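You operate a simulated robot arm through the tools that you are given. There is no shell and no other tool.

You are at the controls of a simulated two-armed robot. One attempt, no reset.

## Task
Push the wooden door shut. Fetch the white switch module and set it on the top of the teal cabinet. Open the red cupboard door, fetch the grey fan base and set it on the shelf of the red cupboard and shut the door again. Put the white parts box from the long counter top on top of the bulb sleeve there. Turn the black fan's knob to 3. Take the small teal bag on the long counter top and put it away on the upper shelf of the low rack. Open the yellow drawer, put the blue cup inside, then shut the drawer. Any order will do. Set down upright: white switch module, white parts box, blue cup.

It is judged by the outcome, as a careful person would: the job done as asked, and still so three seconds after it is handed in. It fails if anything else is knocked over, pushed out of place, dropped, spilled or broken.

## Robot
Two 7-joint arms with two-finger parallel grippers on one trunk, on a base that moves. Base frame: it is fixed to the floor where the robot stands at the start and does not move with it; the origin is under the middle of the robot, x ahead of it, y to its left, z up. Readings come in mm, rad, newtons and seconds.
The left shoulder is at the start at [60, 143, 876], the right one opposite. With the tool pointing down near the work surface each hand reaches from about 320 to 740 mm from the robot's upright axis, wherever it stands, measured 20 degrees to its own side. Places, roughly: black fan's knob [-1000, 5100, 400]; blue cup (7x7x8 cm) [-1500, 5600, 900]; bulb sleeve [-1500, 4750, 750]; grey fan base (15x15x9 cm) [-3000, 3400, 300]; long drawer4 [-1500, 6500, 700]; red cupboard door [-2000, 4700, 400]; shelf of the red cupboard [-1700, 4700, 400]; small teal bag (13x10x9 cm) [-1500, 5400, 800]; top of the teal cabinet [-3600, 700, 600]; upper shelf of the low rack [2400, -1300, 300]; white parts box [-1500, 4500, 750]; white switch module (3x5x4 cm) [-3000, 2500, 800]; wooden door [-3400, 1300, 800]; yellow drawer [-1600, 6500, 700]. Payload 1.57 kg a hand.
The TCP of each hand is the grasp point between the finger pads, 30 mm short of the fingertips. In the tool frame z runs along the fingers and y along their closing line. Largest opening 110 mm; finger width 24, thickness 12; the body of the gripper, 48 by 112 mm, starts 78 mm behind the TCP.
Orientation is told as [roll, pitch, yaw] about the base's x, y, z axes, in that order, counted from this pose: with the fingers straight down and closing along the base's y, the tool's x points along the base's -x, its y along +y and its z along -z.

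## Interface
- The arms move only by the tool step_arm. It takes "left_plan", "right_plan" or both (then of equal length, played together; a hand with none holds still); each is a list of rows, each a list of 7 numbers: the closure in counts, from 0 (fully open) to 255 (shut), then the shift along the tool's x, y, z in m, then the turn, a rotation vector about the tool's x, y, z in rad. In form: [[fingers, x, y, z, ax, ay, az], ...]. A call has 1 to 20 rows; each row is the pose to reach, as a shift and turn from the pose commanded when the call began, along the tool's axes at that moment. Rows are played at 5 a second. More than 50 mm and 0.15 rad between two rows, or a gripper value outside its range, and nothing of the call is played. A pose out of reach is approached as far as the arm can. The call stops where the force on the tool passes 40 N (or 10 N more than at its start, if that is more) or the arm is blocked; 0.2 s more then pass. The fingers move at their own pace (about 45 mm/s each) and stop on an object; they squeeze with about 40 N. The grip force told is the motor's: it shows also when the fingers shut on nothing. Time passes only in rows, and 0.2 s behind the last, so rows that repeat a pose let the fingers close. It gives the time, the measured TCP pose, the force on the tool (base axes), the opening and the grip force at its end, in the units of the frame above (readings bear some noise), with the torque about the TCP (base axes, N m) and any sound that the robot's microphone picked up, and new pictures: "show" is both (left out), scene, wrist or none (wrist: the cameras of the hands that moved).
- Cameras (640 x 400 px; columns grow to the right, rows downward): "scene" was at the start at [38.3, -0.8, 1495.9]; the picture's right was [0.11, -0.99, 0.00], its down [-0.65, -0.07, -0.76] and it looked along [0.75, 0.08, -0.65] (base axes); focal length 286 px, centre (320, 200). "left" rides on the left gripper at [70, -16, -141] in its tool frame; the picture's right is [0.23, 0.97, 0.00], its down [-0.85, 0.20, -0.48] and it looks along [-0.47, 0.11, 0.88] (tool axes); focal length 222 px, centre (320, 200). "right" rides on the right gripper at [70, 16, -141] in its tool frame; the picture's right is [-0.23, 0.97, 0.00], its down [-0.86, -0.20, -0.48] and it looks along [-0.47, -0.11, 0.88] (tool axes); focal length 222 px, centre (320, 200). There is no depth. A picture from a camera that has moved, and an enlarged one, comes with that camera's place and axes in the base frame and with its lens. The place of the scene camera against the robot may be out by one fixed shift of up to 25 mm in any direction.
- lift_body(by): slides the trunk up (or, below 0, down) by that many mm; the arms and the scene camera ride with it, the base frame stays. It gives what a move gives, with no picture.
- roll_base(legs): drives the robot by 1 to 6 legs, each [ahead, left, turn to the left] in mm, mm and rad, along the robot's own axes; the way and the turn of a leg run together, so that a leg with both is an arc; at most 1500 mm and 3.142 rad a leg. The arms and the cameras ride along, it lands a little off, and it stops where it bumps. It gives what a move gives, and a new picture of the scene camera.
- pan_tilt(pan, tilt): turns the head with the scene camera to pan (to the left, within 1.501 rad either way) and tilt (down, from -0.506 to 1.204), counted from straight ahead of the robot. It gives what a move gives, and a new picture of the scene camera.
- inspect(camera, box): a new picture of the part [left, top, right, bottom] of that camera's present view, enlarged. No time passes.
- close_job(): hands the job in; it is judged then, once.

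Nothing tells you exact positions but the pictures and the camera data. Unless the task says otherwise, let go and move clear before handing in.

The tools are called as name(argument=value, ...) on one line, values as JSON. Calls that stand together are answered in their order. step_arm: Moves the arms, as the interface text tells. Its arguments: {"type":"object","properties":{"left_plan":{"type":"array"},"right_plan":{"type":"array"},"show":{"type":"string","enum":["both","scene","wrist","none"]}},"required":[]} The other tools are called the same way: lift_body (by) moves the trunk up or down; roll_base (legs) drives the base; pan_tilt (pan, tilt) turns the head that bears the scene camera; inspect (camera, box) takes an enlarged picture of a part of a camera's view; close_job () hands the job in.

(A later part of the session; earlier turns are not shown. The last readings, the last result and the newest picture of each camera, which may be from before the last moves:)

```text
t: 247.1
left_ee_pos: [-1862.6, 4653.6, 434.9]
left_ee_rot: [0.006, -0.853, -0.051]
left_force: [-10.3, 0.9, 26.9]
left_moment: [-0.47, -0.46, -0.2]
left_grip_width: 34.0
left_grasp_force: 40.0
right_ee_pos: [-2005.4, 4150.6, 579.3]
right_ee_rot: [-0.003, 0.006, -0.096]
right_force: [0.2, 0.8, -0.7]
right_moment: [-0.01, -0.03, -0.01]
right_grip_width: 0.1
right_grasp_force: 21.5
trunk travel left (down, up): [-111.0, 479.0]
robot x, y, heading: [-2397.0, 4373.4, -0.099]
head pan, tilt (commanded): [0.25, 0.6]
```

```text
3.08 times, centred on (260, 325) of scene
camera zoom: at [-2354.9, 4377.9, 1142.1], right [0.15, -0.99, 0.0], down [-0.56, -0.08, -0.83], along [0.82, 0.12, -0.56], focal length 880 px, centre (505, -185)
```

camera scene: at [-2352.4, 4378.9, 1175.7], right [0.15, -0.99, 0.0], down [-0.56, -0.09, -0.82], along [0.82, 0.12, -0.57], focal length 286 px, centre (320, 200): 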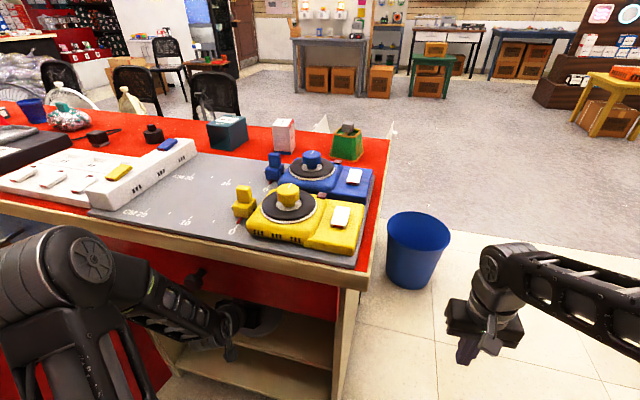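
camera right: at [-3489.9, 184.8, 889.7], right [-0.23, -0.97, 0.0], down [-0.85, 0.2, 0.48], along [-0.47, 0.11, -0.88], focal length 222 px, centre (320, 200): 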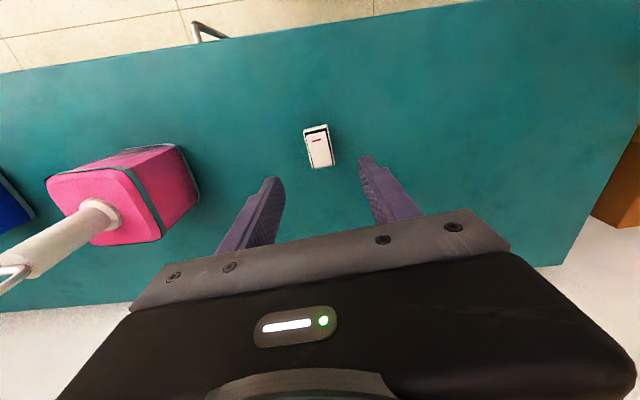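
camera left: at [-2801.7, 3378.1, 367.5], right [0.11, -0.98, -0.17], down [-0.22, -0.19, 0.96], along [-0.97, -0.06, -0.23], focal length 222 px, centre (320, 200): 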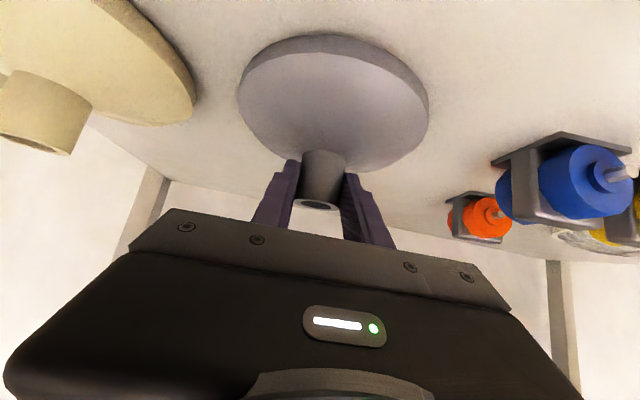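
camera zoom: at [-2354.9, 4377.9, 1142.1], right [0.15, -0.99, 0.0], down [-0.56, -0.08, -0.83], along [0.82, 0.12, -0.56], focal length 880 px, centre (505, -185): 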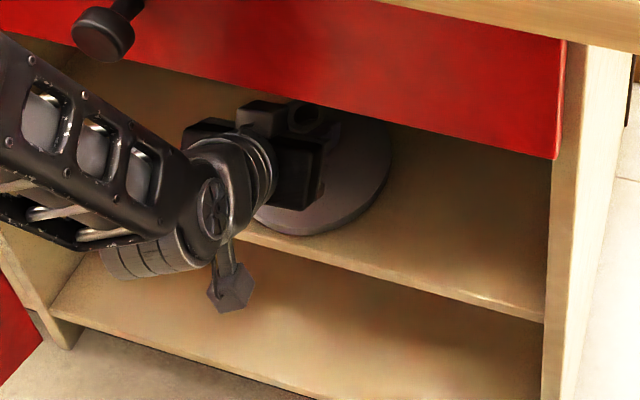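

It is resting on the shelf (27 N). I relieve it, lift 5 mm, and carry it 25 mm deeper before setting it down for good.

lift_body(by=13)

roll_base(legs=[[25, 0, 0]])

lift_body(by=-10)

```text
t: 247.8
left_ee_pos: [-1864.4, 4653.7, 443.9]
left_ee_rot: [-0.002, -0.839, -0.045]
left_force: [0.5, 0.4, -3.3]
left_moment: [0.0, 0.1, 0.0]
left_grip_width: 33.6
left_grasp_force: 40.3
right_ee_pos: [-2003.6, 4150.5, 590.7]
right_ee_rot: [-0.004, 0.011, -0.095]
right_force: [-0.9, -0.2, 0.8]
right_moment: [-0.01, 0.01, -0.01]
right_grip_width: 0.3
right_grasp_force: 21.8
trunk travel left (down, up): [-124.0, 466.0]
robot x, y, heading: [-2393.8, 4374.1, -0.098]
head pan, tilt (commanded): [0.25, 0.6]
```

```text
t: 248.6
left_ee_pos: [-1838.7, 4650.2, 443.3]
left_ee_rot: [0.0, -0.844, -0.047]
left_force: [0.4, 0.1, -4.3]
left_moment: [0.04, 0.01, -0.01]
left_grip_width: 33.7
left_grasp_force: 40.0
right_ee_pos: [-1980.3, 4147.2, 590.5]
right_ee_rot: [-0.004, 0.012, -0.095]
right_force: [-0.1, -0.4, -0.6]
right_moment: [-0.02, -0.01, 0.03]
right_grip_width: 0.0
right_grasp_force: 21.7
trunk travel left (down, up): [-124.0, 466.0]
robot x, y, heading: [-2370.2, 4371.8, -0.101]
head pan, tilt (commanded): [0.25, 0.6]
camera scene: at [-2328.0, 4376.5, 1154.7], right [0.15, -0.99, 0.0], down [-0.56, -0.08, -0.82], along [0.82, 0.12, -0.57], focal length 286 px, centre (320, 200)
```

scene: 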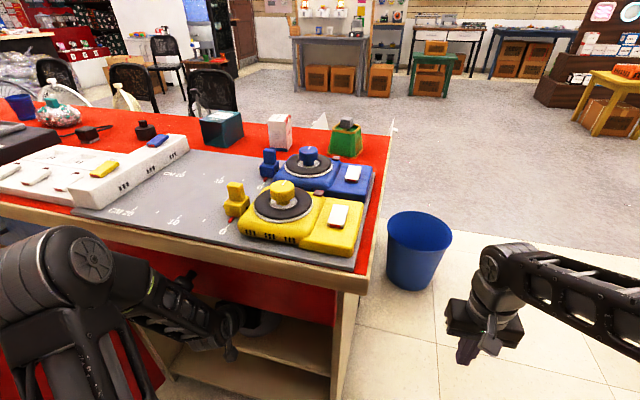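

```text
t: 249.1
left_ee_pos: [-1837.9, 4651.3, 435.3]
left_ee_rot: [0.002, -0.846, -0.048]
left_force: [0.9, 0.3, 2.8]
left_moment: [-0.16, -0.56, 0.0]
left_grip_width: 33.9
left_grasp_force: 39.8
right_ee_pos: [-1979.7, 4148.9, 581.6]
right_ee_rot: [-0.006, 0.01, -0.095]
right_force: [1.1, -0.7, -0.1]
right_moment: [0.0, 0.0, 0.01]
right_grip_width: 0.2
right_grasp_force: 21.2
trunk travel left (down, up): [-114.0, 476.0]
robot x, y, heading: [-2369.0, 4370.0, -0.096]
head pan, tilt (commanded): [0.25, 0.6]
```

It is down. I open the fingers, rise 8 mm and back straight out.

step_arm(left_plan=[[150, 0, 0, 0, 0, 0, 0], [80, 0, 0, 0, 0, 0, 0], [0, 0, 0, 0, 0, 0, 0], [0, 0, 0, 0, 0, 0, 0], [0, 0, 0, 0, 0, 0, 0]], show="wrist")

lift_body(by=8)

roll_base(legs=[[-300, 0, 0]])

inspect(camera="left", box=[0, 0, 640, 400])

```text
t: 250.3
left_ee_pos: [-1839.5, 4651.0, 435.2]
left_ee_rot: [0.001, -0.844, -0.047]
left_force: [-0.8, -0.1, 0.0]
left_moment: [-0.07, -0.02, 0.05]
left_grip_width: 109.8
left_grasp_force: 0.0
right_ee_pos: [-1980.8, 4148.2, 581.2]
right_ee_rot: [-0.006, 0.01, -0.097]
right_force: [0.0, -0.1, -0.1]
right_moment: [0.0, -0.04, 0.0]
right_grip_width: 0.0
right_grasp_force: 21.4
trunk travel left (down, up): [-114.0, 476.0]
robot x, y, heading: [-2370.8, 4369.8, -0.098]
head pan, tilt (commanded): [0.25, 0.6]
camera left: at [-1992.3, 4640.2, 476.2], right [-0.11, 0.98, -0.17], down [0.22, 0.19, 0.96], along [0.97, 0.06, -0.24], focal length 222 px, centre (320, 200)
```

left: 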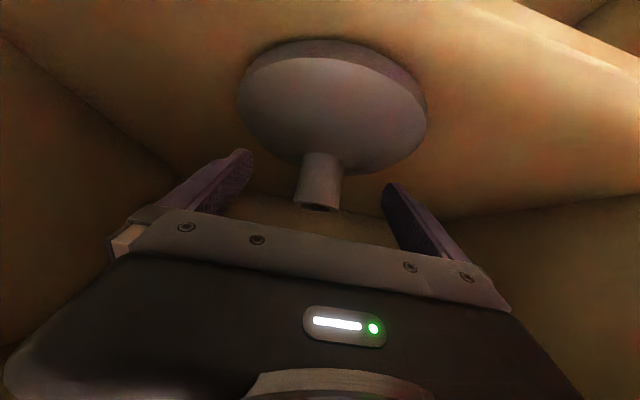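

```text
t: 250.9
left_ee_pos: [-1839.2, 4650.3, 442.7]
left_ee_rot: [0.0, -0.844, -0.046]
left_force: [-0.1, 0.7, 0.0]
left_moment: [0.03, 0.01, 0.04]
left_grip_width: 110.0
left_grasp_force: 0.0
right_ee_pos: [-1979.3, 4147.7, 589.9]
right_ee_rot: [-0.004, 0.01, -0.095]
right_force: [-0.3, -0.3, -0.8]
right_moment: [-0.04, 0.02, -0.02]
right_grip_width: 0.1
right_grasp_force: 21.0
trunk travel left (down, up): [-122.0, 468.0]
robot x, y, heading: [-2369.8, 4369.8, -0.098]
head pan, tilt (commanded): [0.25, 0.6]
```

```text
t: 252.9
left_ee_pos: [-2136.0, 4680.9, 440.4]
left_ee_rot: [0.0, -0.843, -0.047]
left_force: [-0.3, 0.5, 0.1]
left_moment: [0.02, 0.0, -0.01]
left_grip_width: 110.2
left_grasp_force: 0.0
right_ee_pos: [-2276.8, 4177.8, 590.2]
right_ee_rot: [-0.004, 0.01, -0.098]
right_force: [0.0, 0.8, -0.6]
right_moment: [-0.01, -0.01, 0.0]
right_grip_width: 0.1
right_grasp_force: 21.1
trunk travel left (down, up): [-122.0, 468.0]
robot x, y, heading: [-2668.0, 4398.3, -0.1]
head pan, tilt (commanded): [0.25, 0.6]
camera scene: at [-2625.7, 4405.9, 1152.7], right [0.15, -0.99, 0.0], down [-0.56, -0.08, -0.82], along [0.82, 0.12, -0.57], focal length 286 px, centre (320, 200)
```

scene: 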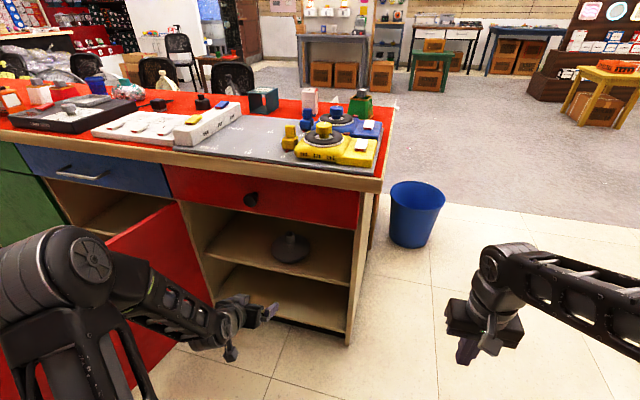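

```text
1.00 times, centred on (320, 200) of left (not enlarged: the box is as wide or as high as the picture)
camera zoom: at [-2289.8, 4669.6, 484.2], right [-0.1, 0.98, -0.17], down [0.22, 0.19, 0.96], along [0.97, 0.06, -0.24], focal length 222 px, centre (320, 200)
```

zoom: 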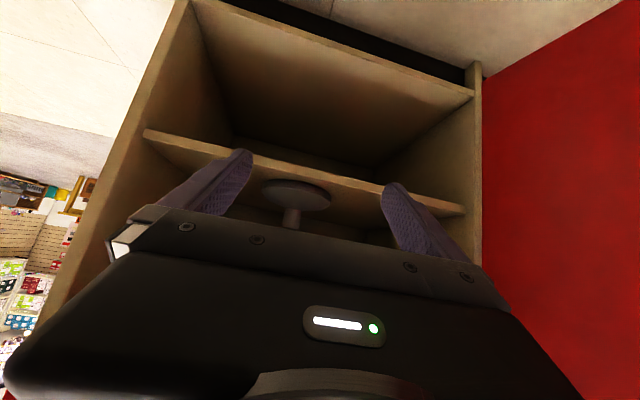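

The fan base stands on the shelf. Now for shutting the door: I look at where the open door stands.

step_arm(left_plan=[[0, 0.01, 0, -0.01, 0, 0.14, 0], [0, 0.02, 0, -0.02, 0, 0.28, 0], [0, 0.03, 0, -0.03, 0, 0.42, 0], [0, 0.04, 0, -0.04, 0, 0.56, 0], [255, 0.05, 0, -0.05, 0, 0.7, 0], [255, 0.06, 0, -0.06, 0, 0.845, 0]], show="none")

pan_tilt(pan=0.85, tilt=0.75)

```text
t: 254.3
left_ee_pos: [-2220.4, 4684.3, 438.6]
left_ee_rot: [0.001, 0.003, -0.047]
left_force: [-1.1, -0.4, -1.5]
left_moment: [-0.04, -0.01, -0.02]
left_grip_width: 57.7
left_grasp_force: 0.1
right_ee_pos: [-2278.6, 4178.8, 588.4]
right_ee_rot: [-0.007, 0.011, -0.096]
right_force: [0.1, 0.1, -0.2]
right_moment: [0.03, -0.02, 0.0]
right_grip_width: 0.0
right_grasp_force: 21.5
trunk travel left (down, up): [-122.0, 468.0]
robot x, y, heading: [-2667.8, 4397.8, -0.098]
head pan, tilt (commanded): [0.25, 0.6]
```

```text
t: 255.3
left_ee_pos: [-2220.4, 4684.7, 437.9]
left_ee_rot: [0.002, -0.001, -0.048]
left_force: [0.0, 0.6, 0.5]
left_moment: [-0.03, 0.02, -0.01]
left_grip_width: 0.0
left_grasp_force: 18.1
right_ee_pos: [-2276.8, 4177.6, 589.8]
right_ee_rot: [-0.005, 0.009, -0.096]
right_force: [-0.2, 0.2, -0.2]
right_moment: [0.0, 0.0, 0.04]
right_grip_width: 0.0
right_grasp_force: 21.3
trunk travel left (down, up): [-122.0, 468.0]
robot x, y, heading: [-2670.3, 4399.8, -0.096]
head pan, tilt (commanded): [0.85, 0.75]
camera scene: at [-2652.6, 4449.1, 1139.8], right [0.68, -0.73, 0.0], down [-0.5, -0.46, -0.73], along [0.54, 0.5, -0.68], focal length 286 px, centre (320, 200)
```

scene: 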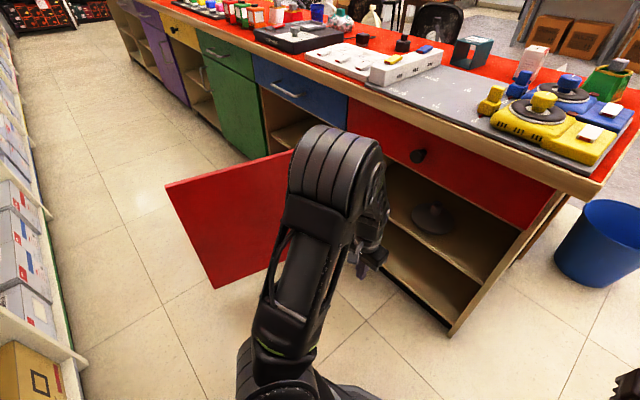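

The door's free edge is now near (-2500, 5205), about 104 degrees open. I will hang the closed fingers over the top of the door from behind and draw it towards me. First I raise the trunk and turn towards it.

lift_body(by=235)

roll_base(legs=[[0, 188, 0], [0, 0, 0.9]])

pan_tilt(pan=0.1, tilt=0.8)

```text
t: 257.8
left_ee_pos: [-2221.8, 4683.9, 672.4]
left_ee_rot: [0.0, 0.002, -0.048]
left_force: [1.3, 0.4, -0.4]
left_moment: [0.02, -0.03, -0.03]
left_grip_width: 0.0
left_grasp_force: 21.4
right_ee_pos: [-2277.0, 4176.8, 824.5]
right_ee_rot: [-0.005, 0.012, -0.097]
right_force: [-0.2, 0.4, -0.9]
right_moment: [0.01, -0.03, -0.01]
right_grip_width: 0.0
right_grasp_force: 21.8
trunk travel left (down, up): [-357.0, 233.0]
robot x, y, heading: [-2668.5, 4400.0, -0.094]
head pan, tilt (commanded): [0.85, 0.75]
```

```text
t: 261.7
left_ee_pos: [-2597.5, 5113.2, 672.3]
left_ee_rot: [-0.001, 0.002, 0.86]
left_force: [-0.3, 0.4, 0.6]
left_moment: [0.04, -0.01, 0.0]
left_grip_width: 0.0
left_grasp_force: 21.1
right_ee_pos: [-2234.0, 4758.3, 824.0]
right_ee_rot: [-0.005, 0.009, 0.81]
right_force: [-0.2, -0.7, 0.0]
right_moment: [0.0, 0.0, -0.04]
right_grip_width: 0.0
right_grasp_force: 21.5
trunk travel left (down, up): [-357.0, 233.0]
robot x, y, heading: [-2646.8, 4585.8, 0.811]
head pan, tilt (commanded): [0.85, 0.75]
camera scene: at [-2692.8, 4637.3, 1374.8], right [1.0, 0.09, 0.0], down [0.06, -0.68, -0.73], along [-0.06, 0.73, -0.68], focal length 286 px, centre (320, 200)
```

scene: 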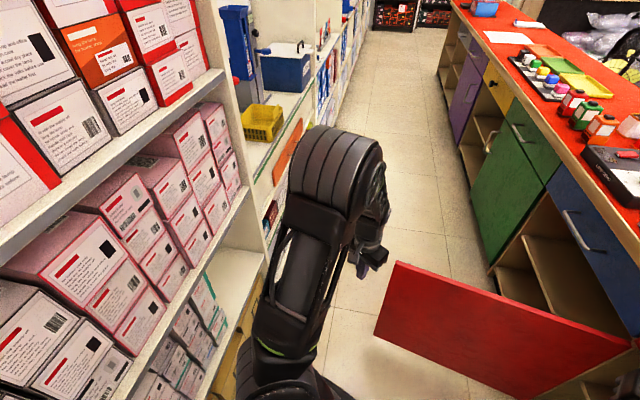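

```text
t: 262.8
left_ee_pos: [-2598.5, 5113.6, 670.9]
left_ee_rot: [-0.001, 0.003, 0.86]
left_force: [0.0, 0.5, -0.6]
left_moment: [0.0, 0.03, 0.01]
left_grip_width: 0.0
left_grasp_force: 21.5
right_ee_pos: [-2235.1, 4756.1, 824.3]
right_ee_rot: [-0.004, 0.011, 0.811]
right_force: [-0.3, 0.7, 0.1]
right_moment: [0.0, 0.01, 0.0]
right_grip_width: 0.0
right_grasp_force: 21.3
trunk travel left (down, up): [-357.0, 233.0]
robot x, y, heading: [-2650.6, 4583.9, 0.809]
head pan, tilt (commanded): [0.099, 0.799]
camera scene: at [-2636.0, 4618.3, 1370.8], right [0.79, -0.62, 0.0], down [-0.44, -0.57, -0.7], along [0.43, 0.55, -0.72], focal length 286 px, centre (320, 200)
```

scene: 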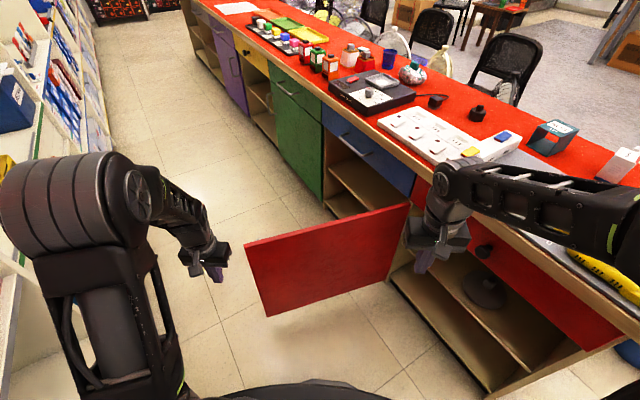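

I see the door from hinge (-1938, 4966) to edge (-2500, 5184). I reach the left hand over it to about (-2323, 5163), staying above the door top.

step_arm(left_plan=[[255, -0.036, -0.029, 0, 0, 0, 0], [255, -0.072, -0.059, 0, 0, 0, 0], [255, -0.108, -0.088, 0, 0, 0, 0], [255, -0.144, -0.117, 0, 0, 0, 0], [255, -0.181, -0.147, 0, 0, 0, 0], [255, -0.217, -0.176, 0, 0, 0, 0], [255, -0.217, -0.176, 0, 0, 0, 0]], show="both")

```text
t: 264.4
left_ee_pos: [-2323.9, 5162.4, 670.5]
left_ee_rot: [0.0, 0.002, 0.861]
left_force: [-0.1, -0.2, -0.6]
left_moment: [0.0, 0.0, -0.01]
left_grip_width: 0.0
left_grasp_force: 21.1
right_ee_pos: [-2234.3, 4757.2, 824.6]
right_ee_rot: [-0.006, 0.01, 0.809]
right_force: [0.1, 0.5, 0.9]
right_moment: [-0.03, -0.02, 0.0]
right_grip_width: 0.0
right_grasp_force: 21.3
trunk travel left (down, up): [-357.0, 233.0]
robot x, y, heading: [-2651.4, 4587.4, 0.807]
head pan, tilt (commanded): [0.099, 0.799]
camera scene: at [-2635.8, 4618.3, 1370.8], right [0.79, -0.62, 0.0], down [-0.44, -0.56, -0.7], along [0.43, 0.55, -0.72], focal length 286 px, centre (320, 200)
camera left: at [-2357.5, 5098.8, 813.2], right [-0.89, 0.46, 0.0], down [0.41, 0.78, 0.48], along [0.22, 0.42, -0.88], focal length 222 px, centre (320, 200)
```

scene: 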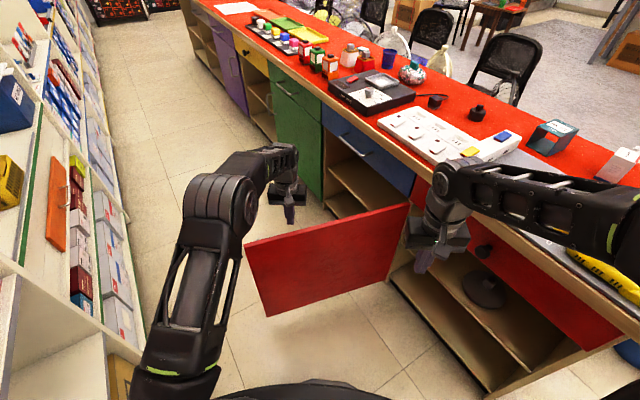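
left: 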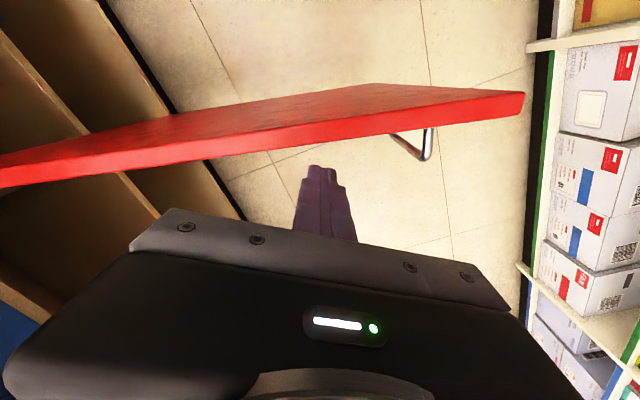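

The fingers hang just behind the door's top edge, between hinge and handle. I lower the trunk so they reach behind it, then draw the door along its arc with the base.

lift_body(by=-88)

roll_base(legs=[[-142, -76, 0], [-88, -94, 0]])

```text
t: 265.6
left_ee_pos: [-2324.0, 5164.0, 583.8]
left_ee_rot: [0.001, 0.002, 0.861]
left_force: [0.6, -0.3, 0.2]
left_moment: [0.02, 0.01, -0.02]
left_grip_width: 0.0
left_grasp_force: 21.1
right_ee_pos: [-2234.7, 4756.4, 735.9]
right_ee_rot: [-0.006, 0.009, 0.81]
right_force: [-0.4, -1.0, -1.0]
right_moment: [0.01, 0.01, -0.01]
right_grip_width: 0.1
right_grasp_force: 21.1
trunk travel left (down, up): [-269.0, 321.0]
robot x, y, heading: [-2647.7, 4586.2, 0.811]
head pan, tilt (commanded): [0.099, 0.799]
```

```text
t: 267.9
left_ee_pos: [-2358.9, 4879.5, 584.2]
left_ee_rot: [0.0, 0.001, 0.858]
left_force: [0.4, -0.7, -0.2]
left_moment: [0.01, 0.02, 0.02]
left_grip_width: 0.0
left_grasp_force: 21.4
right_ee_pos: [-2269.2, 4474.4, 735.5]
right_ee_rot: [-0.006, 0.009, 0.81]
right_force: [0.3, 0.0, -0.2]
right_moment: [-0.04, -0.01, 0.01]
right_grip_width: 0.0
right_grasp_force: 21.3
trunk travel left (down, up): [-269.0, 321.0]
robot x, y, heading: [-2682.0, 4305.7, 0.803]
head pan, tilt (commanded): [0.099, 0.799]
camera scene: at [-2670.8, 4335.4, 1282.8], right [0.79, -0.62, 0.0], down [-0.44, -0.56, -0.7], along [0.43, 0.55, -0.72], focal length 286 px, centre (320, 200)
```

scene: 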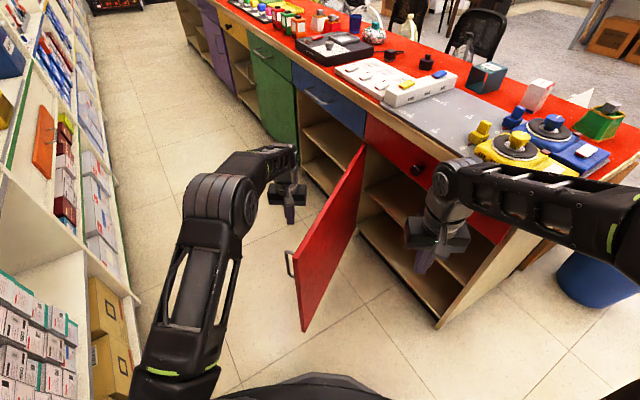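

The door has swung to about 56 degrees by itself and is now on the inner side of my left hand. I lower the hand and push the door's outer face towards closed.

lift_body(by=-234)

roll_base(legs=[[-18, -85, 0], [-30, -117, 0], [6, -121, 0]])

```text
t: 270.4
left_ee_pos: [-2359.7, 4880.3, 351.0]
left_ee_rot: [-0.001, 0.002, 0.857]
left_force: [0.3, 0.0, 0.5]
left_moment: [0.02, 0.01, -0.02]
left_grip_width: 0.1
left_grasp_force: 21.5
right_ee_pos: [-2268.7, 4473.5, 502.0]
right_ee_rot: [-0.005, 0.008, 0.811]
right_force: [-0.6, -0.6, -0.2]
right_moment: [0.0, 0.0, 0.01]
right_grip_width: 0.0
right_grasp_force: 21.2
trunk travel left (down, up): [-35.0, 555.0]
robot x, y, heading: [-2684.3, 4303.1, 0.806]
head pan, tilt (commanded): [0.099, 0.799]
```

```text
t: 273.1
left_ee_pos: [-2153.4, 4627.3, 350.3]
left_ee_rot: [0.0, 0.001, 0.858]
left_force: [0.5, 0.1, -0.4]
left_moment: [0.02, 0.0, 0.01]
left_grip_width: 0.0
left_grasp_force: 21.4
right_ee_pos: [-2064.0, 4219.4, 502.6]
right_ee_rot: [-0.005, 0.01, 0.809]
right_force: [0.1, 0.2, 0.4]
right_moment: [-0.03, -0.02, 0.01]
right_grip_width: 0.0
right_grasp_force: 21.0
trunk travel left (down, up): [-35.0, 555.0]
robot x, y, heading: [-2481.8, 4045.6, 0.807]
head pan, tilt (commanded): [0.099, 0.799]
camera scene: at [-2465.8, 4081.4, 1048.8], right [0.79, -0.62, 0.0], down [-0.44, -0.56, -0.7], along [0.43, 0.55, -0.72], focal length 286 px, centre (320, 200)
```

scene: 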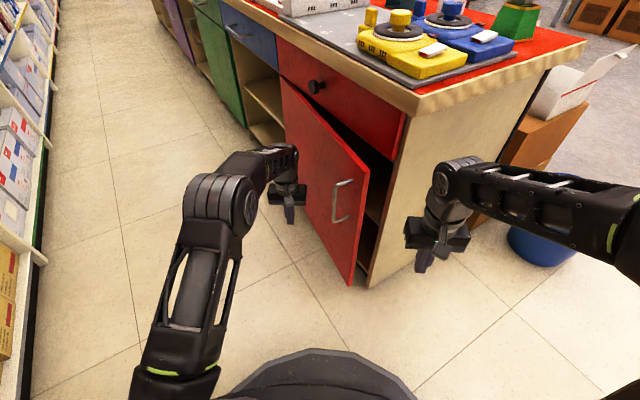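

Nearly closed. I push the rest slowly.

roll_base(legs=[[24, -77, 0], [17, -36, 0]])

```text
t: 274.7
left_ee_pos: [-2044.0, 4578.8, 349.9]
left_ee_rot: [0.0, 0.002, 0.858]
left_force: [-0.6, 0.3, -0.3]
left_moment: [0.01, 0.0, -0.02]
left_grip_width: 0.0
left_grasp_force: 21.1
right_ee_pos: [-1954.2, 4172.0, 503.3]
right_ee_rot: [-0.004, 0.012, 0.808]
right_force: [-0.3, 0.5, 0.5]
right_moment: [-0.02, 0.0, -0.01]
right_grip_width: 0.0
right_grasp_force: 21.2
trunk travel left (down, up): [-35.0, 555.0]
robot x, y, heading: [-2369.5, 3997.4, 0.808]
head pan, tilt (commanded): [0.099, 0.799]
camera scene: at [-2356.0, 4032.7, 1048.8], right [0.79, -0.62, 0.0], down [-0.44, -0.56, -0.7], along [0.43, 0.55, -0.72], focal length 286 px, centre (320, 200)
```

scene: 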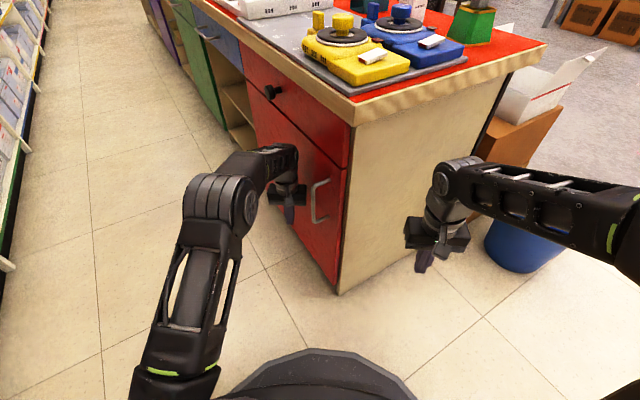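

roll_base(legs=[[12, -16, 0]])

inspect(camera="scene", box=[220, 60, 400, 310])

```text
t: 275.5
left_ee_pos: [-2036.0, 4576.1, 350.5]
left_ee_rot: [0.008, 0.01, 0.858]
left_force: [-0.3, 0.4, 0.6]
left_moment: [-0.02, -0.08, -0.01]
left_grip_width: 0.0
left_grasp_force: 22.0
right_ee_pos: [-1940.3, 4169.1, 502.9]
right_ee_rot: [-0.008, 0.009, 0.81]
right_force: [0.3, 0.2, 0.2]
right_moment: [0.01, -0.01, -0.03]
right_grip_width: 0.1
right_grasp_force: 21.5
trunk travel left (down, up): [-35.0, 555.0]
robot x, y, heading: [-2357.5, 3997.6, 0.807]
head pan, tilt (commanded): [0.099, 0.799]
stopped in leg 1: the force on the tool passed its limit at 52 N (the readings are from after the stop); the commanded pose is now the measured one
camera scene: at [-2342.7, 4031.2, 1048.8], right [0.79, -0.62, 0.0], down [-0.44, -0.56, -0.7], along [0.43, 0.55, -0.72], focal length 286 px, centre (320, 200)
```

scene: 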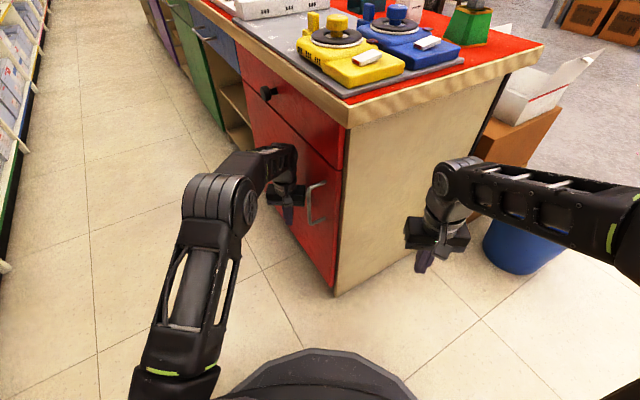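

```text
1.60 times, centred on (310, 185) of scene
camera zoom: at [-2342.7, 4031.2, 1048.8], right [0.79, -0.62, 0.0], down [-0.44, -0.56, -0.7], along [0.43, 0.55, -0.72], focal length 458 px, centre (336, 224)
```

zoom: 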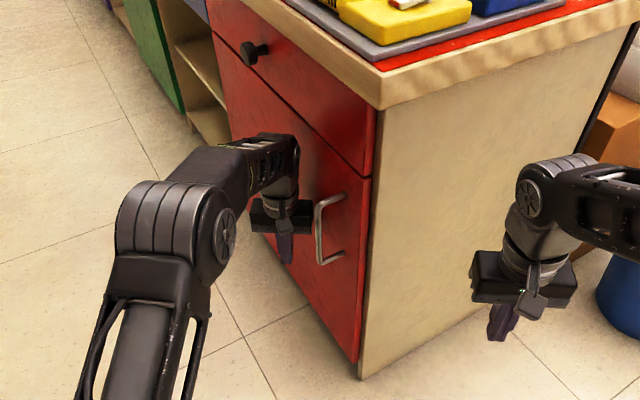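

The door is flush and the push ended at 52 N, so it is shut. I back off, raise the trunk and fold the left arm for the drive up the aisle.

roll_base(legs=[[-60, 60, 0]])

lift_body(by=440)

step_arm(left_plan=[[255, 0.035, 0.01, -0.03, 0, 0, 0], [255, 0.07, 0.02, -0.06, 0, 0, 0], [255, 0.105, 0.03, -0.09, 0, 0, 0], [255, 0.14, 0.04, -0.12, 0, 0, 0], [255, 0.175, 0.05, -0.15, 0, 0, 0], [255, 0.21, 0.06, -0.17, 0, 0, 0], [255, 0.24, 0.07, -0.17, 0, 0, 0]], show="scene")

```text
t: 276.6
left_ee_pos: [-2119.3, 4574.4, 350.3]
left_ee_rot: [0.008, 0.01, 0.859]
left_force: [-0.5, -0.1, 0.6]
left_moment: [-0.01, 0.02, 0.0]
left_grip_width: 0.0
left_grasp_force: 21.1
right_ee_pos: [-2024.1, 4167.4, 501.4]
right_ee_rot: [-0.006, 0.01, 0.81]
right_force: [-0.6, -0.6, 0.4]
right_moment: [-0.01, 0.01, 0.02]
right_grip_width: 0.0
right_grasp_force: 21.6
trunk travel left (down, up): [-35.0, 555.0]
robot x, y, heading: [-2441.0, 3994.5, 0.81]
head pan, tilt (commanded): [0.099, 0.799]
camera scene: at [-2426.7, 4029.4, 1048.8], right [0.79, -0.62, 0.0], down [-0.44, -0.56, -0.7], along [0.43, 0.55, -0.72], focal length 286 px, centre (320, 200)
```

scene: 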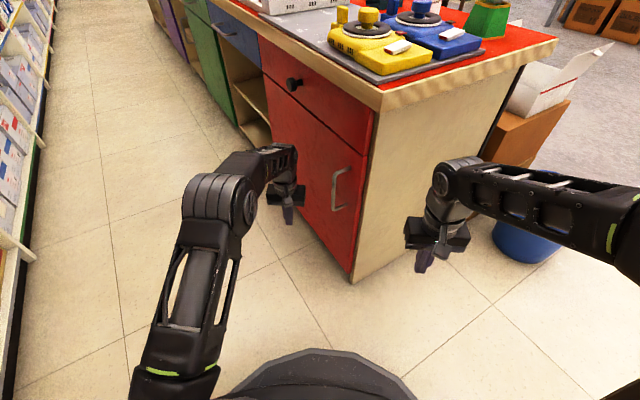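

```text
refused: 440 is not a number from -400 to 400
```

```text
t: 278.2
left_ee_pos: [-2327.2, 4438.2, 522.3]
left_ee_rot: [0.007, 0.01, 0.856]
left_force: [-0.2, -0.4, 0.3]
left_moment: [0.02, -0.01, -0.02]
left_grip_width: 0.0
left_grasp_force: 21.4
right_ee_pos: [-2025.2, 4167.8, 501.8]
right_ee_rot: [-0.007, 0.011, 0.809]
right_force: [-0.3, 0.8, -0.5]
right_moment: [-0.02, 0.01, 0.03]
right_grip_width: 0.0
right_grasp_force: 20.9
trunk travel left (down, up): [-35.0, 555.0]
robot x, y, heading: [-2440.6, 3996.0, 0.808]
head pan, tilt (commanded): [0.099, 0.799]
camera scene: at [-2426.7, 4029.4, 1048.8], right [0.79, -0.62, 0.0], down [-0.44, -0.56, -0.7], along [0.43, 0.55, -0.72], focal length 286 px, centre (320, 200)
```

scene: 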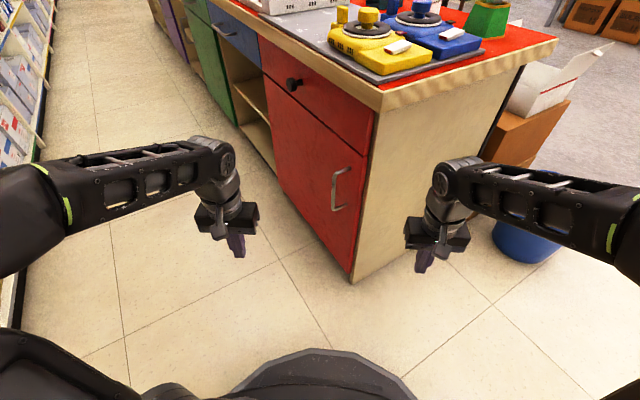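

I raise the trunk by 400, turn square to the counter and drive up the aisle to the yellow drawer.

lift_body(by=400)

roll_base(legs=[[0, 0, -0.91], [0, 1000, 0], [0, 900, 0]])

pan_tilt(pan=0.0, tilt=0.6)

```text
t: 282.0
left_ee_pos: [-2327.6, 4439.4, 922.1]
left_ee_rot: [0.006, 0.011, 0.857]
left_force: [0.0, -0.9, 0.3]
left_moment: [0.0, 0.0, 0.03]
left_grip_width: 0.0
left_grasp_force: 21.1
right_ee_pos: [-2024.7, 4167.4, 901.9]
right_ee_rot: [-0.007, 0.011, 0.809]
right_force: [-0.2, 0.3, 0.4]
right_moment: [0.03, -0.01, -0.03]
right_grip_width: 0.0
right_grasp_force: 21.2
trunk travel left (down, up): [-435.0, 155.0]
robot x, y, heading: [-2442.6, 3999.3, 0.803]
head pan, tilt (commanded): [0.099, 0.799]
```

```text
t: 290.6
left_ee_pos: [-1921.9, 5273.6, 922.7]
left_ee_rot: [0.007, 0.013, -0.043]
left_force: [-0.3, 0.1, 0.3]
left_moment: [0.02, 0.0, -0.02]
left_grip_width: 0.0
left_grasp_force: 21.1
right_ee_pos: [-1947.5, 4856.6, 901.0]
right_ee_rot: [-0.024, 0.015, -0.1]
right_force: [-0.4, 0.7, 0.3]
right_moment: [0.03, 0.03, 0.04]
right_grip_width: 0.1
right_grasp_force: 21.8
trunk travel left (down, up): [-435.0, 155.0]
robot x, y, heading: [-2339.4, 5089.0, -0.094]
head pan, tilt (commanded): [0.099, 0.799]
stopped in leg 3: the force on the tool passed its limit at 65 N (the readings are from after the stop); the commanded pose is now the measured one
camera scene: at [-2303.1, 5080.7, 1448.8], right [0.01, -1.0, 0.0], down [-0.72, 0.0, -0.7], along [0.7, 0.0, -0.72], focal length 286 px, centre (320, 200)
```

scene: 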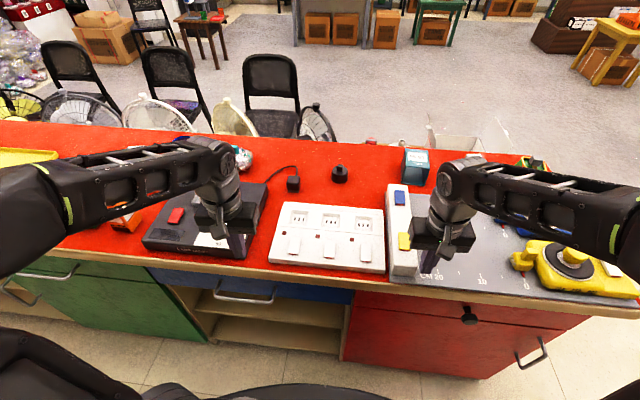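

```text
t: 291.4
left_ee_pos: [-1920.3, 5274.2, 922.6]
left_ee_rot: [0.007, 0.014, -0.042]
left_force: [0.8, -0.5, -0.3]
left_moment: [0.0, 0.03, 0.01]
left_grip_width: 0.0
left_grasp_force: 21.5
right_ee_pos: [-1947.8, 4856.7, 902.7]
right_ee_rot: [-0.027, 0.014, -0.1]
right_force: [-0.9, 0.8, -0.6]
right_moment: [0.0, -0.02, 0.0]
right_grip_width: 0.0
right_grasp_force: 22.0
trunk travel left (down, up): [-435.0, 155.0]
robot x, y, heading: [-2337.2, 5085.3, -0.092]
head pan, tilt (commanded): [0.0, 0.6]
camera scene: at [-2295.6, 5072.5, 1465.6], right [-0.09, -1.0, 0.0], down [-0.56, 0.05, -0.82], along [0.82, -0.08, -0.57], focal length 286 px, centre (320, 200)
```

scene: 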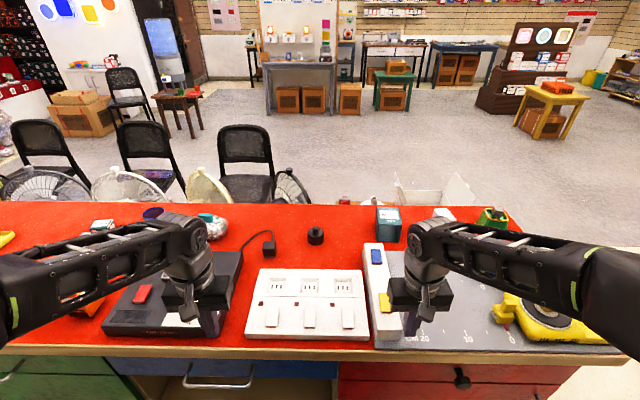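

The right hand, which hangs lower than I allowed for, touched the white block on the counter and I stopped at once. I look closely at what it did.

inspect(camera="scene", box=[230, 220, 480, 370])

inspect(camera="right", box=[0, 0, 640, 400])

```text
2.56 times, centred on (355, 295) of scene
camera zoom: at [-2295.6, 5072.5, 1465.6], right [-0.09, -1.0, 0.0], down [-0.56, 0.05, -0.82], along [0.82, -0.08, -0.57], focal length 732 px, centre (230, -43)
```

zoom: 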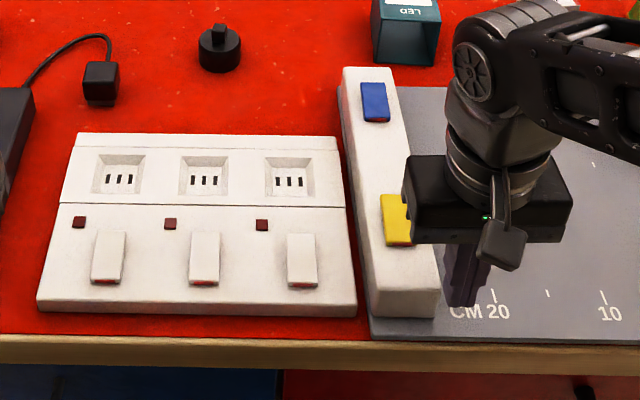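

```text
1.00 times, centred on (320, 200) of right (not enlarged: the box is as wide or as high as the picture)
camera zoom: at [-2013.7, 4884.2, 1044.8], right [0.32, 0.95, -0.03], down [0.84, -0.27, 0.47], along [0.44, -0.18, -0.88], focal length 222 px, centre (320, 200)
```

zoom: 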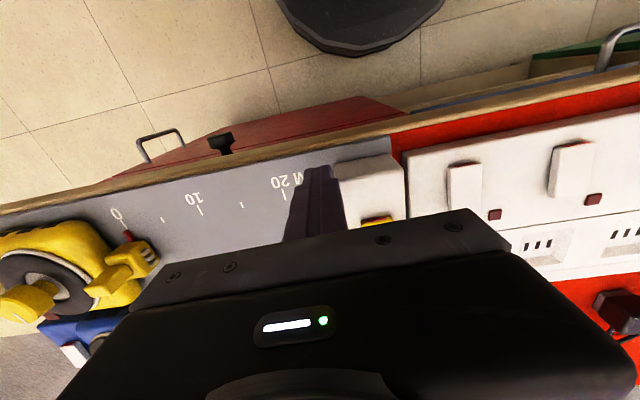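

The block is a fixed fixture, for the hand stopped dead against it, and nothing seems to have shifted. I step back 40 mm, raise the trunk 150 mm and go on well above the counter.

roll_base(legs=[[0, -40, 0]])

lift_body(by=150)

inspect(camera="scene", box=[200, 200, 500, 390])

```text
t: 292.3
left_ee_pos: [-1925.2, 5233.0, 922.0]
left_ee_rot: [0.008, 0.011, -0.043]
left_force: [0.1, -0.3, 0.4]
left_moment: [0.04, -0.02, 0.05]
left_grip_width: 0.0
left_grasp_force: 21.6
right_ee_pos: [-1951.1, 4817.3, 901.6]
right_ee_rot: [-0.024, 0.017, -0.102]
right_force: [-1.5, -0.4, -0.6]
right_moment: [0.02, -0.02, -0.02]
right_grip_width: 0.0
right_grasp_force: 21.1
trunk travel left (down, up): [-435.0, 155.0]
robot x, y, heading: [-2341.5, 5048.8, -0.092]
head pan, tilt (commanded): [0.0, 0.6]
camera scene: at [-2299.4, 5031.6, 1465.7], right [-0.09, -1.0, 0.0], down [-0.56, 0.05, -0.83], along [0.82, -0.08, -0.56], focal length 286 px, centre (320, 200)
```

scene: 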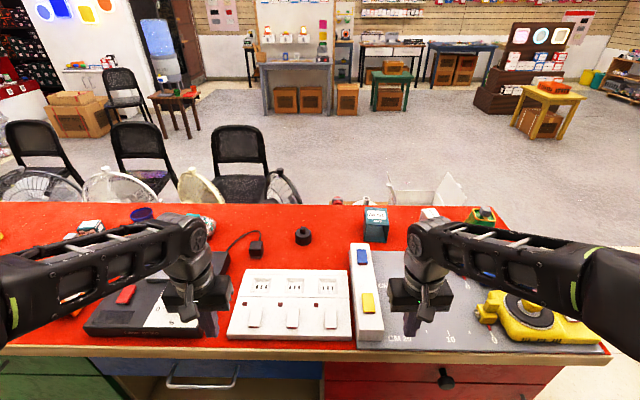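

```text
t: 294.0
left_ee_pos: [-1925.3, 5233.7, 1073.2]
left_ee_rot: [0.007, 0.012, -0.042]
left_force: [-0.4, 0.1, -1.5]
left_moment: [-0.02, 0.0, -0.01]
left_grip_width: 0.0
left_grasp_force: 20.9
right_ee_pos: [-1951.6, 4818.2, 1052.1]
right_ee_rot: [-0.026, 0.015, -0.102]
right_force: [-0.4, 0.2, -0.4]
right_moment: [0.0, 0.02, 0.01]
right_grip_width: 0.2
right_grasp_force: 21.3
trunk travel left (down, up): [-585.0, 5.0]
robot x, y, heading: [-2341.1, 5049.7, -0.093]
head pan, tilt (commanded): [0.0, 0.6]
```

```text
2.11 times, centred on (350, 295) of scene
camera zoom: at [-2299.1, 5033.2, 1615.6], right [-0.09, -1.0, 0.0], down [-0.56, 0.05, -0.82], along [0.82, -0.08, -0.57], focal length 602 px, centre (257, 0)
```

zoom: 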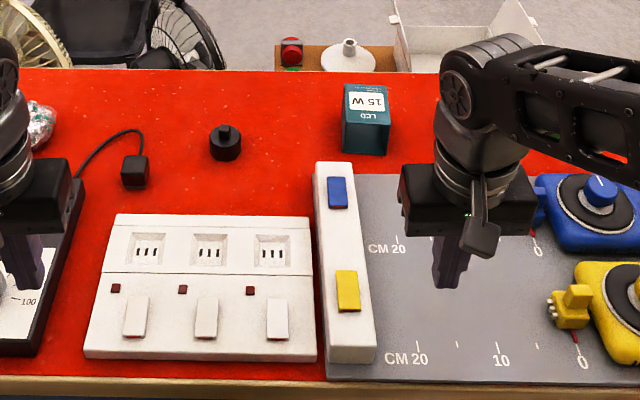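

The counter looks in order; the teal "LED 15 W" sleeve and the white box lie near the far edge. I drive on north with the hands high.

roll_base(legs=[[0, 900, 0]])

pan_tilt(pan=0.3, tilt=0.7)

inspect(camera="scene", box=[0, 150, 320, 390])

```text
t: 298.7
left_ee_pos: [-1838.9, 6123.0, 1072.2]
left_ee_rot: [0.006, 0.011, -0.047]
left_force: [-0.3, -0.6, -0.3]
left_moment: [0.0, 0.01, 0.02]
left_grip_width: 0.0
left_grasp_force: 21.2
right_ee_pos: [-1866.5, 5707.4, 1051.7]
right_ee_rot: [-0.025, 0.016, -0.108]
right_force: [0.0, -0.1, -0.3]
right_moment: [-0.03, -0.05, -0.01]
right_grip_width: 0.1
right_grasp_force: 21.6
trunk travel left (down, up): [-585.0, 5.0]
robot x, y, heading: [-2257.0, 5940.4, -0.096]
head pan, tilt (commanded): [0.0, 0.6]
camera scene: at [-2213.3, 5924.0, 1615.7], right [-0.1, -1.0, 0.0], down [-0.56, 0.06, -0.83], along [0.82, -0.08, -0.56], focal length 286 px, centre (320, 200)
```

scene: 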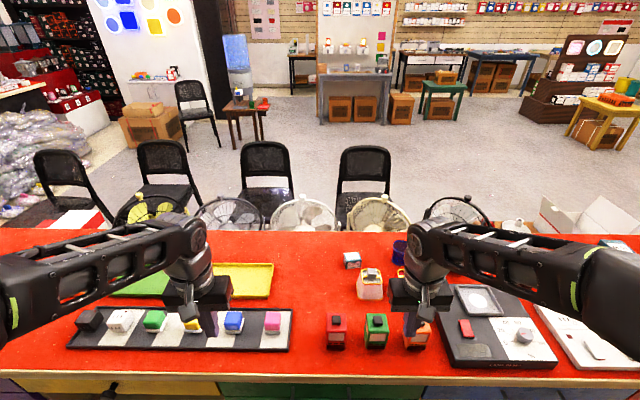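

```text
t: 299.5
left_ee_pos: [-1837.7, 6122.6, 1072.0]
left_ee_rot: [0.007, 0.014, -0.046]
left_force: [0.2, 0.8, -0.2]
left_moment: [0.0, 0.03, -0.03]
left_grip_width: 0.1
left_grasp_force: 21.8
right_ee_pos: [-1868.0, 5705.6, 1052.0]
right_ee_rot: [-0.026, 0.014, -0.107]
right_force: [-0.7, -0.1, 0.2]
right_moment: [0.02, 0.0, 0.0]
right_grip_width: 0.0
right_grasp_force: 21.5
trunk travel left (down, up): [-585.0, 5.0]
robot x, y, heading: [-2256.9, 5940.5, -0.1]
head pan, tilt (commanded): [0.3, 0.7]
camera scene: at [-2218.1, 5949.1, 1607.1], right [0.2, -0.98, 0.0], down [-0.63, -0.13, -0.77], along [0.75, 0.15, -0.64], focal length 286 px, centre (320, 200)
```

scene: 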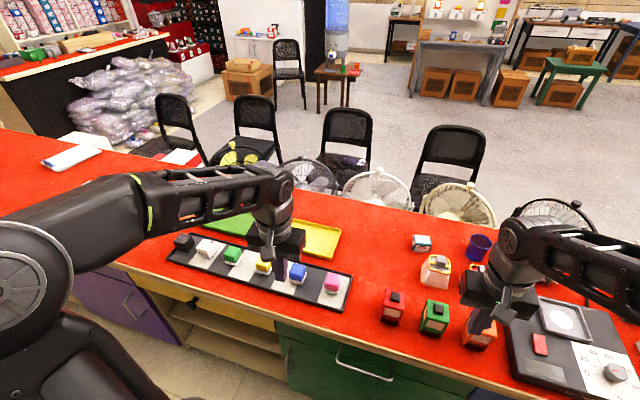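

```text
1.67 times, centred on (160, 270) of scene
camera zoom: at [-2218.1, 5949.1, 1607.1], right [0.2, -0.98, 0.0], down [-0.63, -0.13, -0.77], along [0.75, 0.15, -0.64], focal length 477 px, centre (587, 83)
```

zoom: 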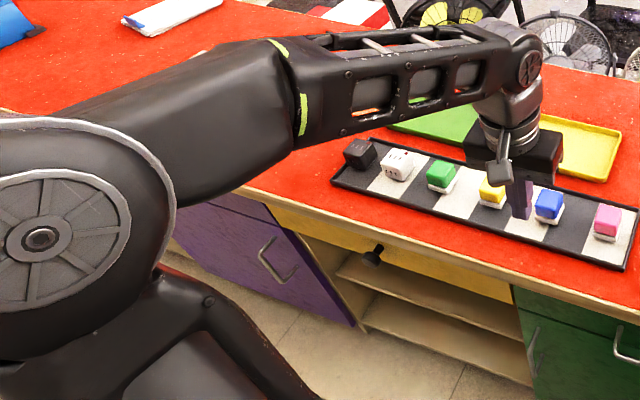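

The yellow drawer lies between the purple and green fronts, with its knob near (-1800, 6495, 690). The blue cup is near (-1469, 5518). I check the cup's surroundings.

inspect(camera="right", box=[0, 0, 640, 400])

pan_tilt(pan=-0.35, tilt=0.7)

inspect(camera="scene", box=[150, 130, 450, 330])

```text
1.00 times, centred on (320, 200) of right (not enlarged: the box is as wide or as high as the picture)
camera zoom: at [-1932.3, 5733.9, 1194.8], right [0.33, 0.94, -0.03], down [0.84, -0.28, 0.47], along [0.44, -0.18, -0.88], focal length 222 px, centre (320, 200)
```

zoom: 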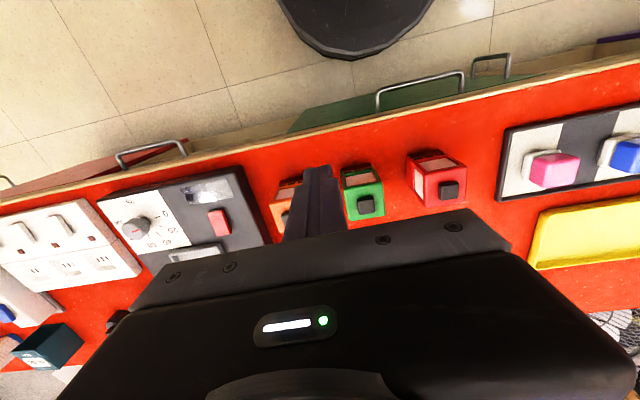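

```text
t: 300.6
left_ee_pos: [-1839.1, 6123.6, 1072.3]
left_ee_rot: [0.007, 0.013, -0.047]
left_force: [0.8, 0.2, -0.4]
left_moment: [0.0, -0.01, 0.01]
left_grip_width: 0.3
left_grasp_force: 21.0
right_ee_pos: [-1866.6, 5706.2, 1051.7]
right_ee_rot: [-0.025, 0.014, -0.105]
right_force: [-0.8, -0.6, -0.2]
right_moment: [0.01, 0.02, 0.01]
right_grip_width: 0.0
right_grasp_force: 21.0
trunk travel left (down, up): [-585.0, 5.0]
robot x, y, heading: [-2258.4, 5938.7, -0.097]
head pan, tilt (commanded): [-0.351, 0.7]
camera scene: at [-2224.7, 5895.3, 1607.1], right [-0.43, -0.9, 0.0], down [-0.58, 0.28, -0.76], along [0.69, -0.33, -0.64], focal length 286 px, centre (320, 200)
```

scene: 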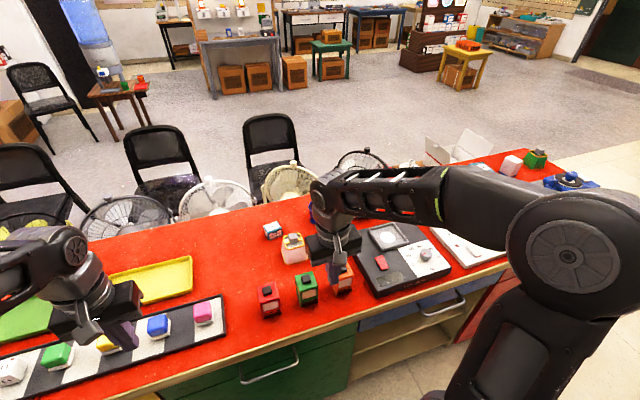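

```text
2.00 times, centred on (300, 230) of scene
camera zoom: at [-2224.7, 5895.3, 1607.1], right [-0.43, -0.9, 0.0], down [-0.58, 0.28, -0.76], along [0.69, -0.33, -0.64], focal length 572 px, centre (360, 140)
```

zoom: 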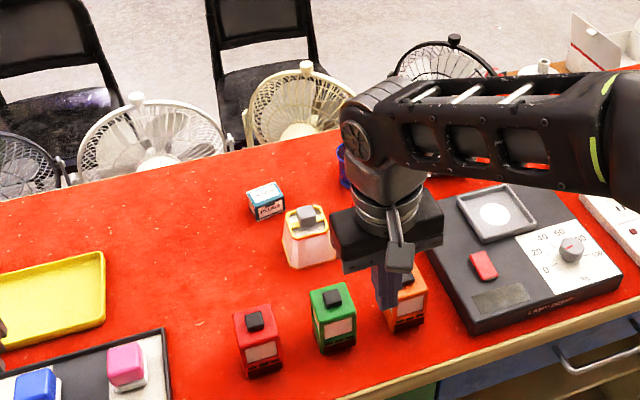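

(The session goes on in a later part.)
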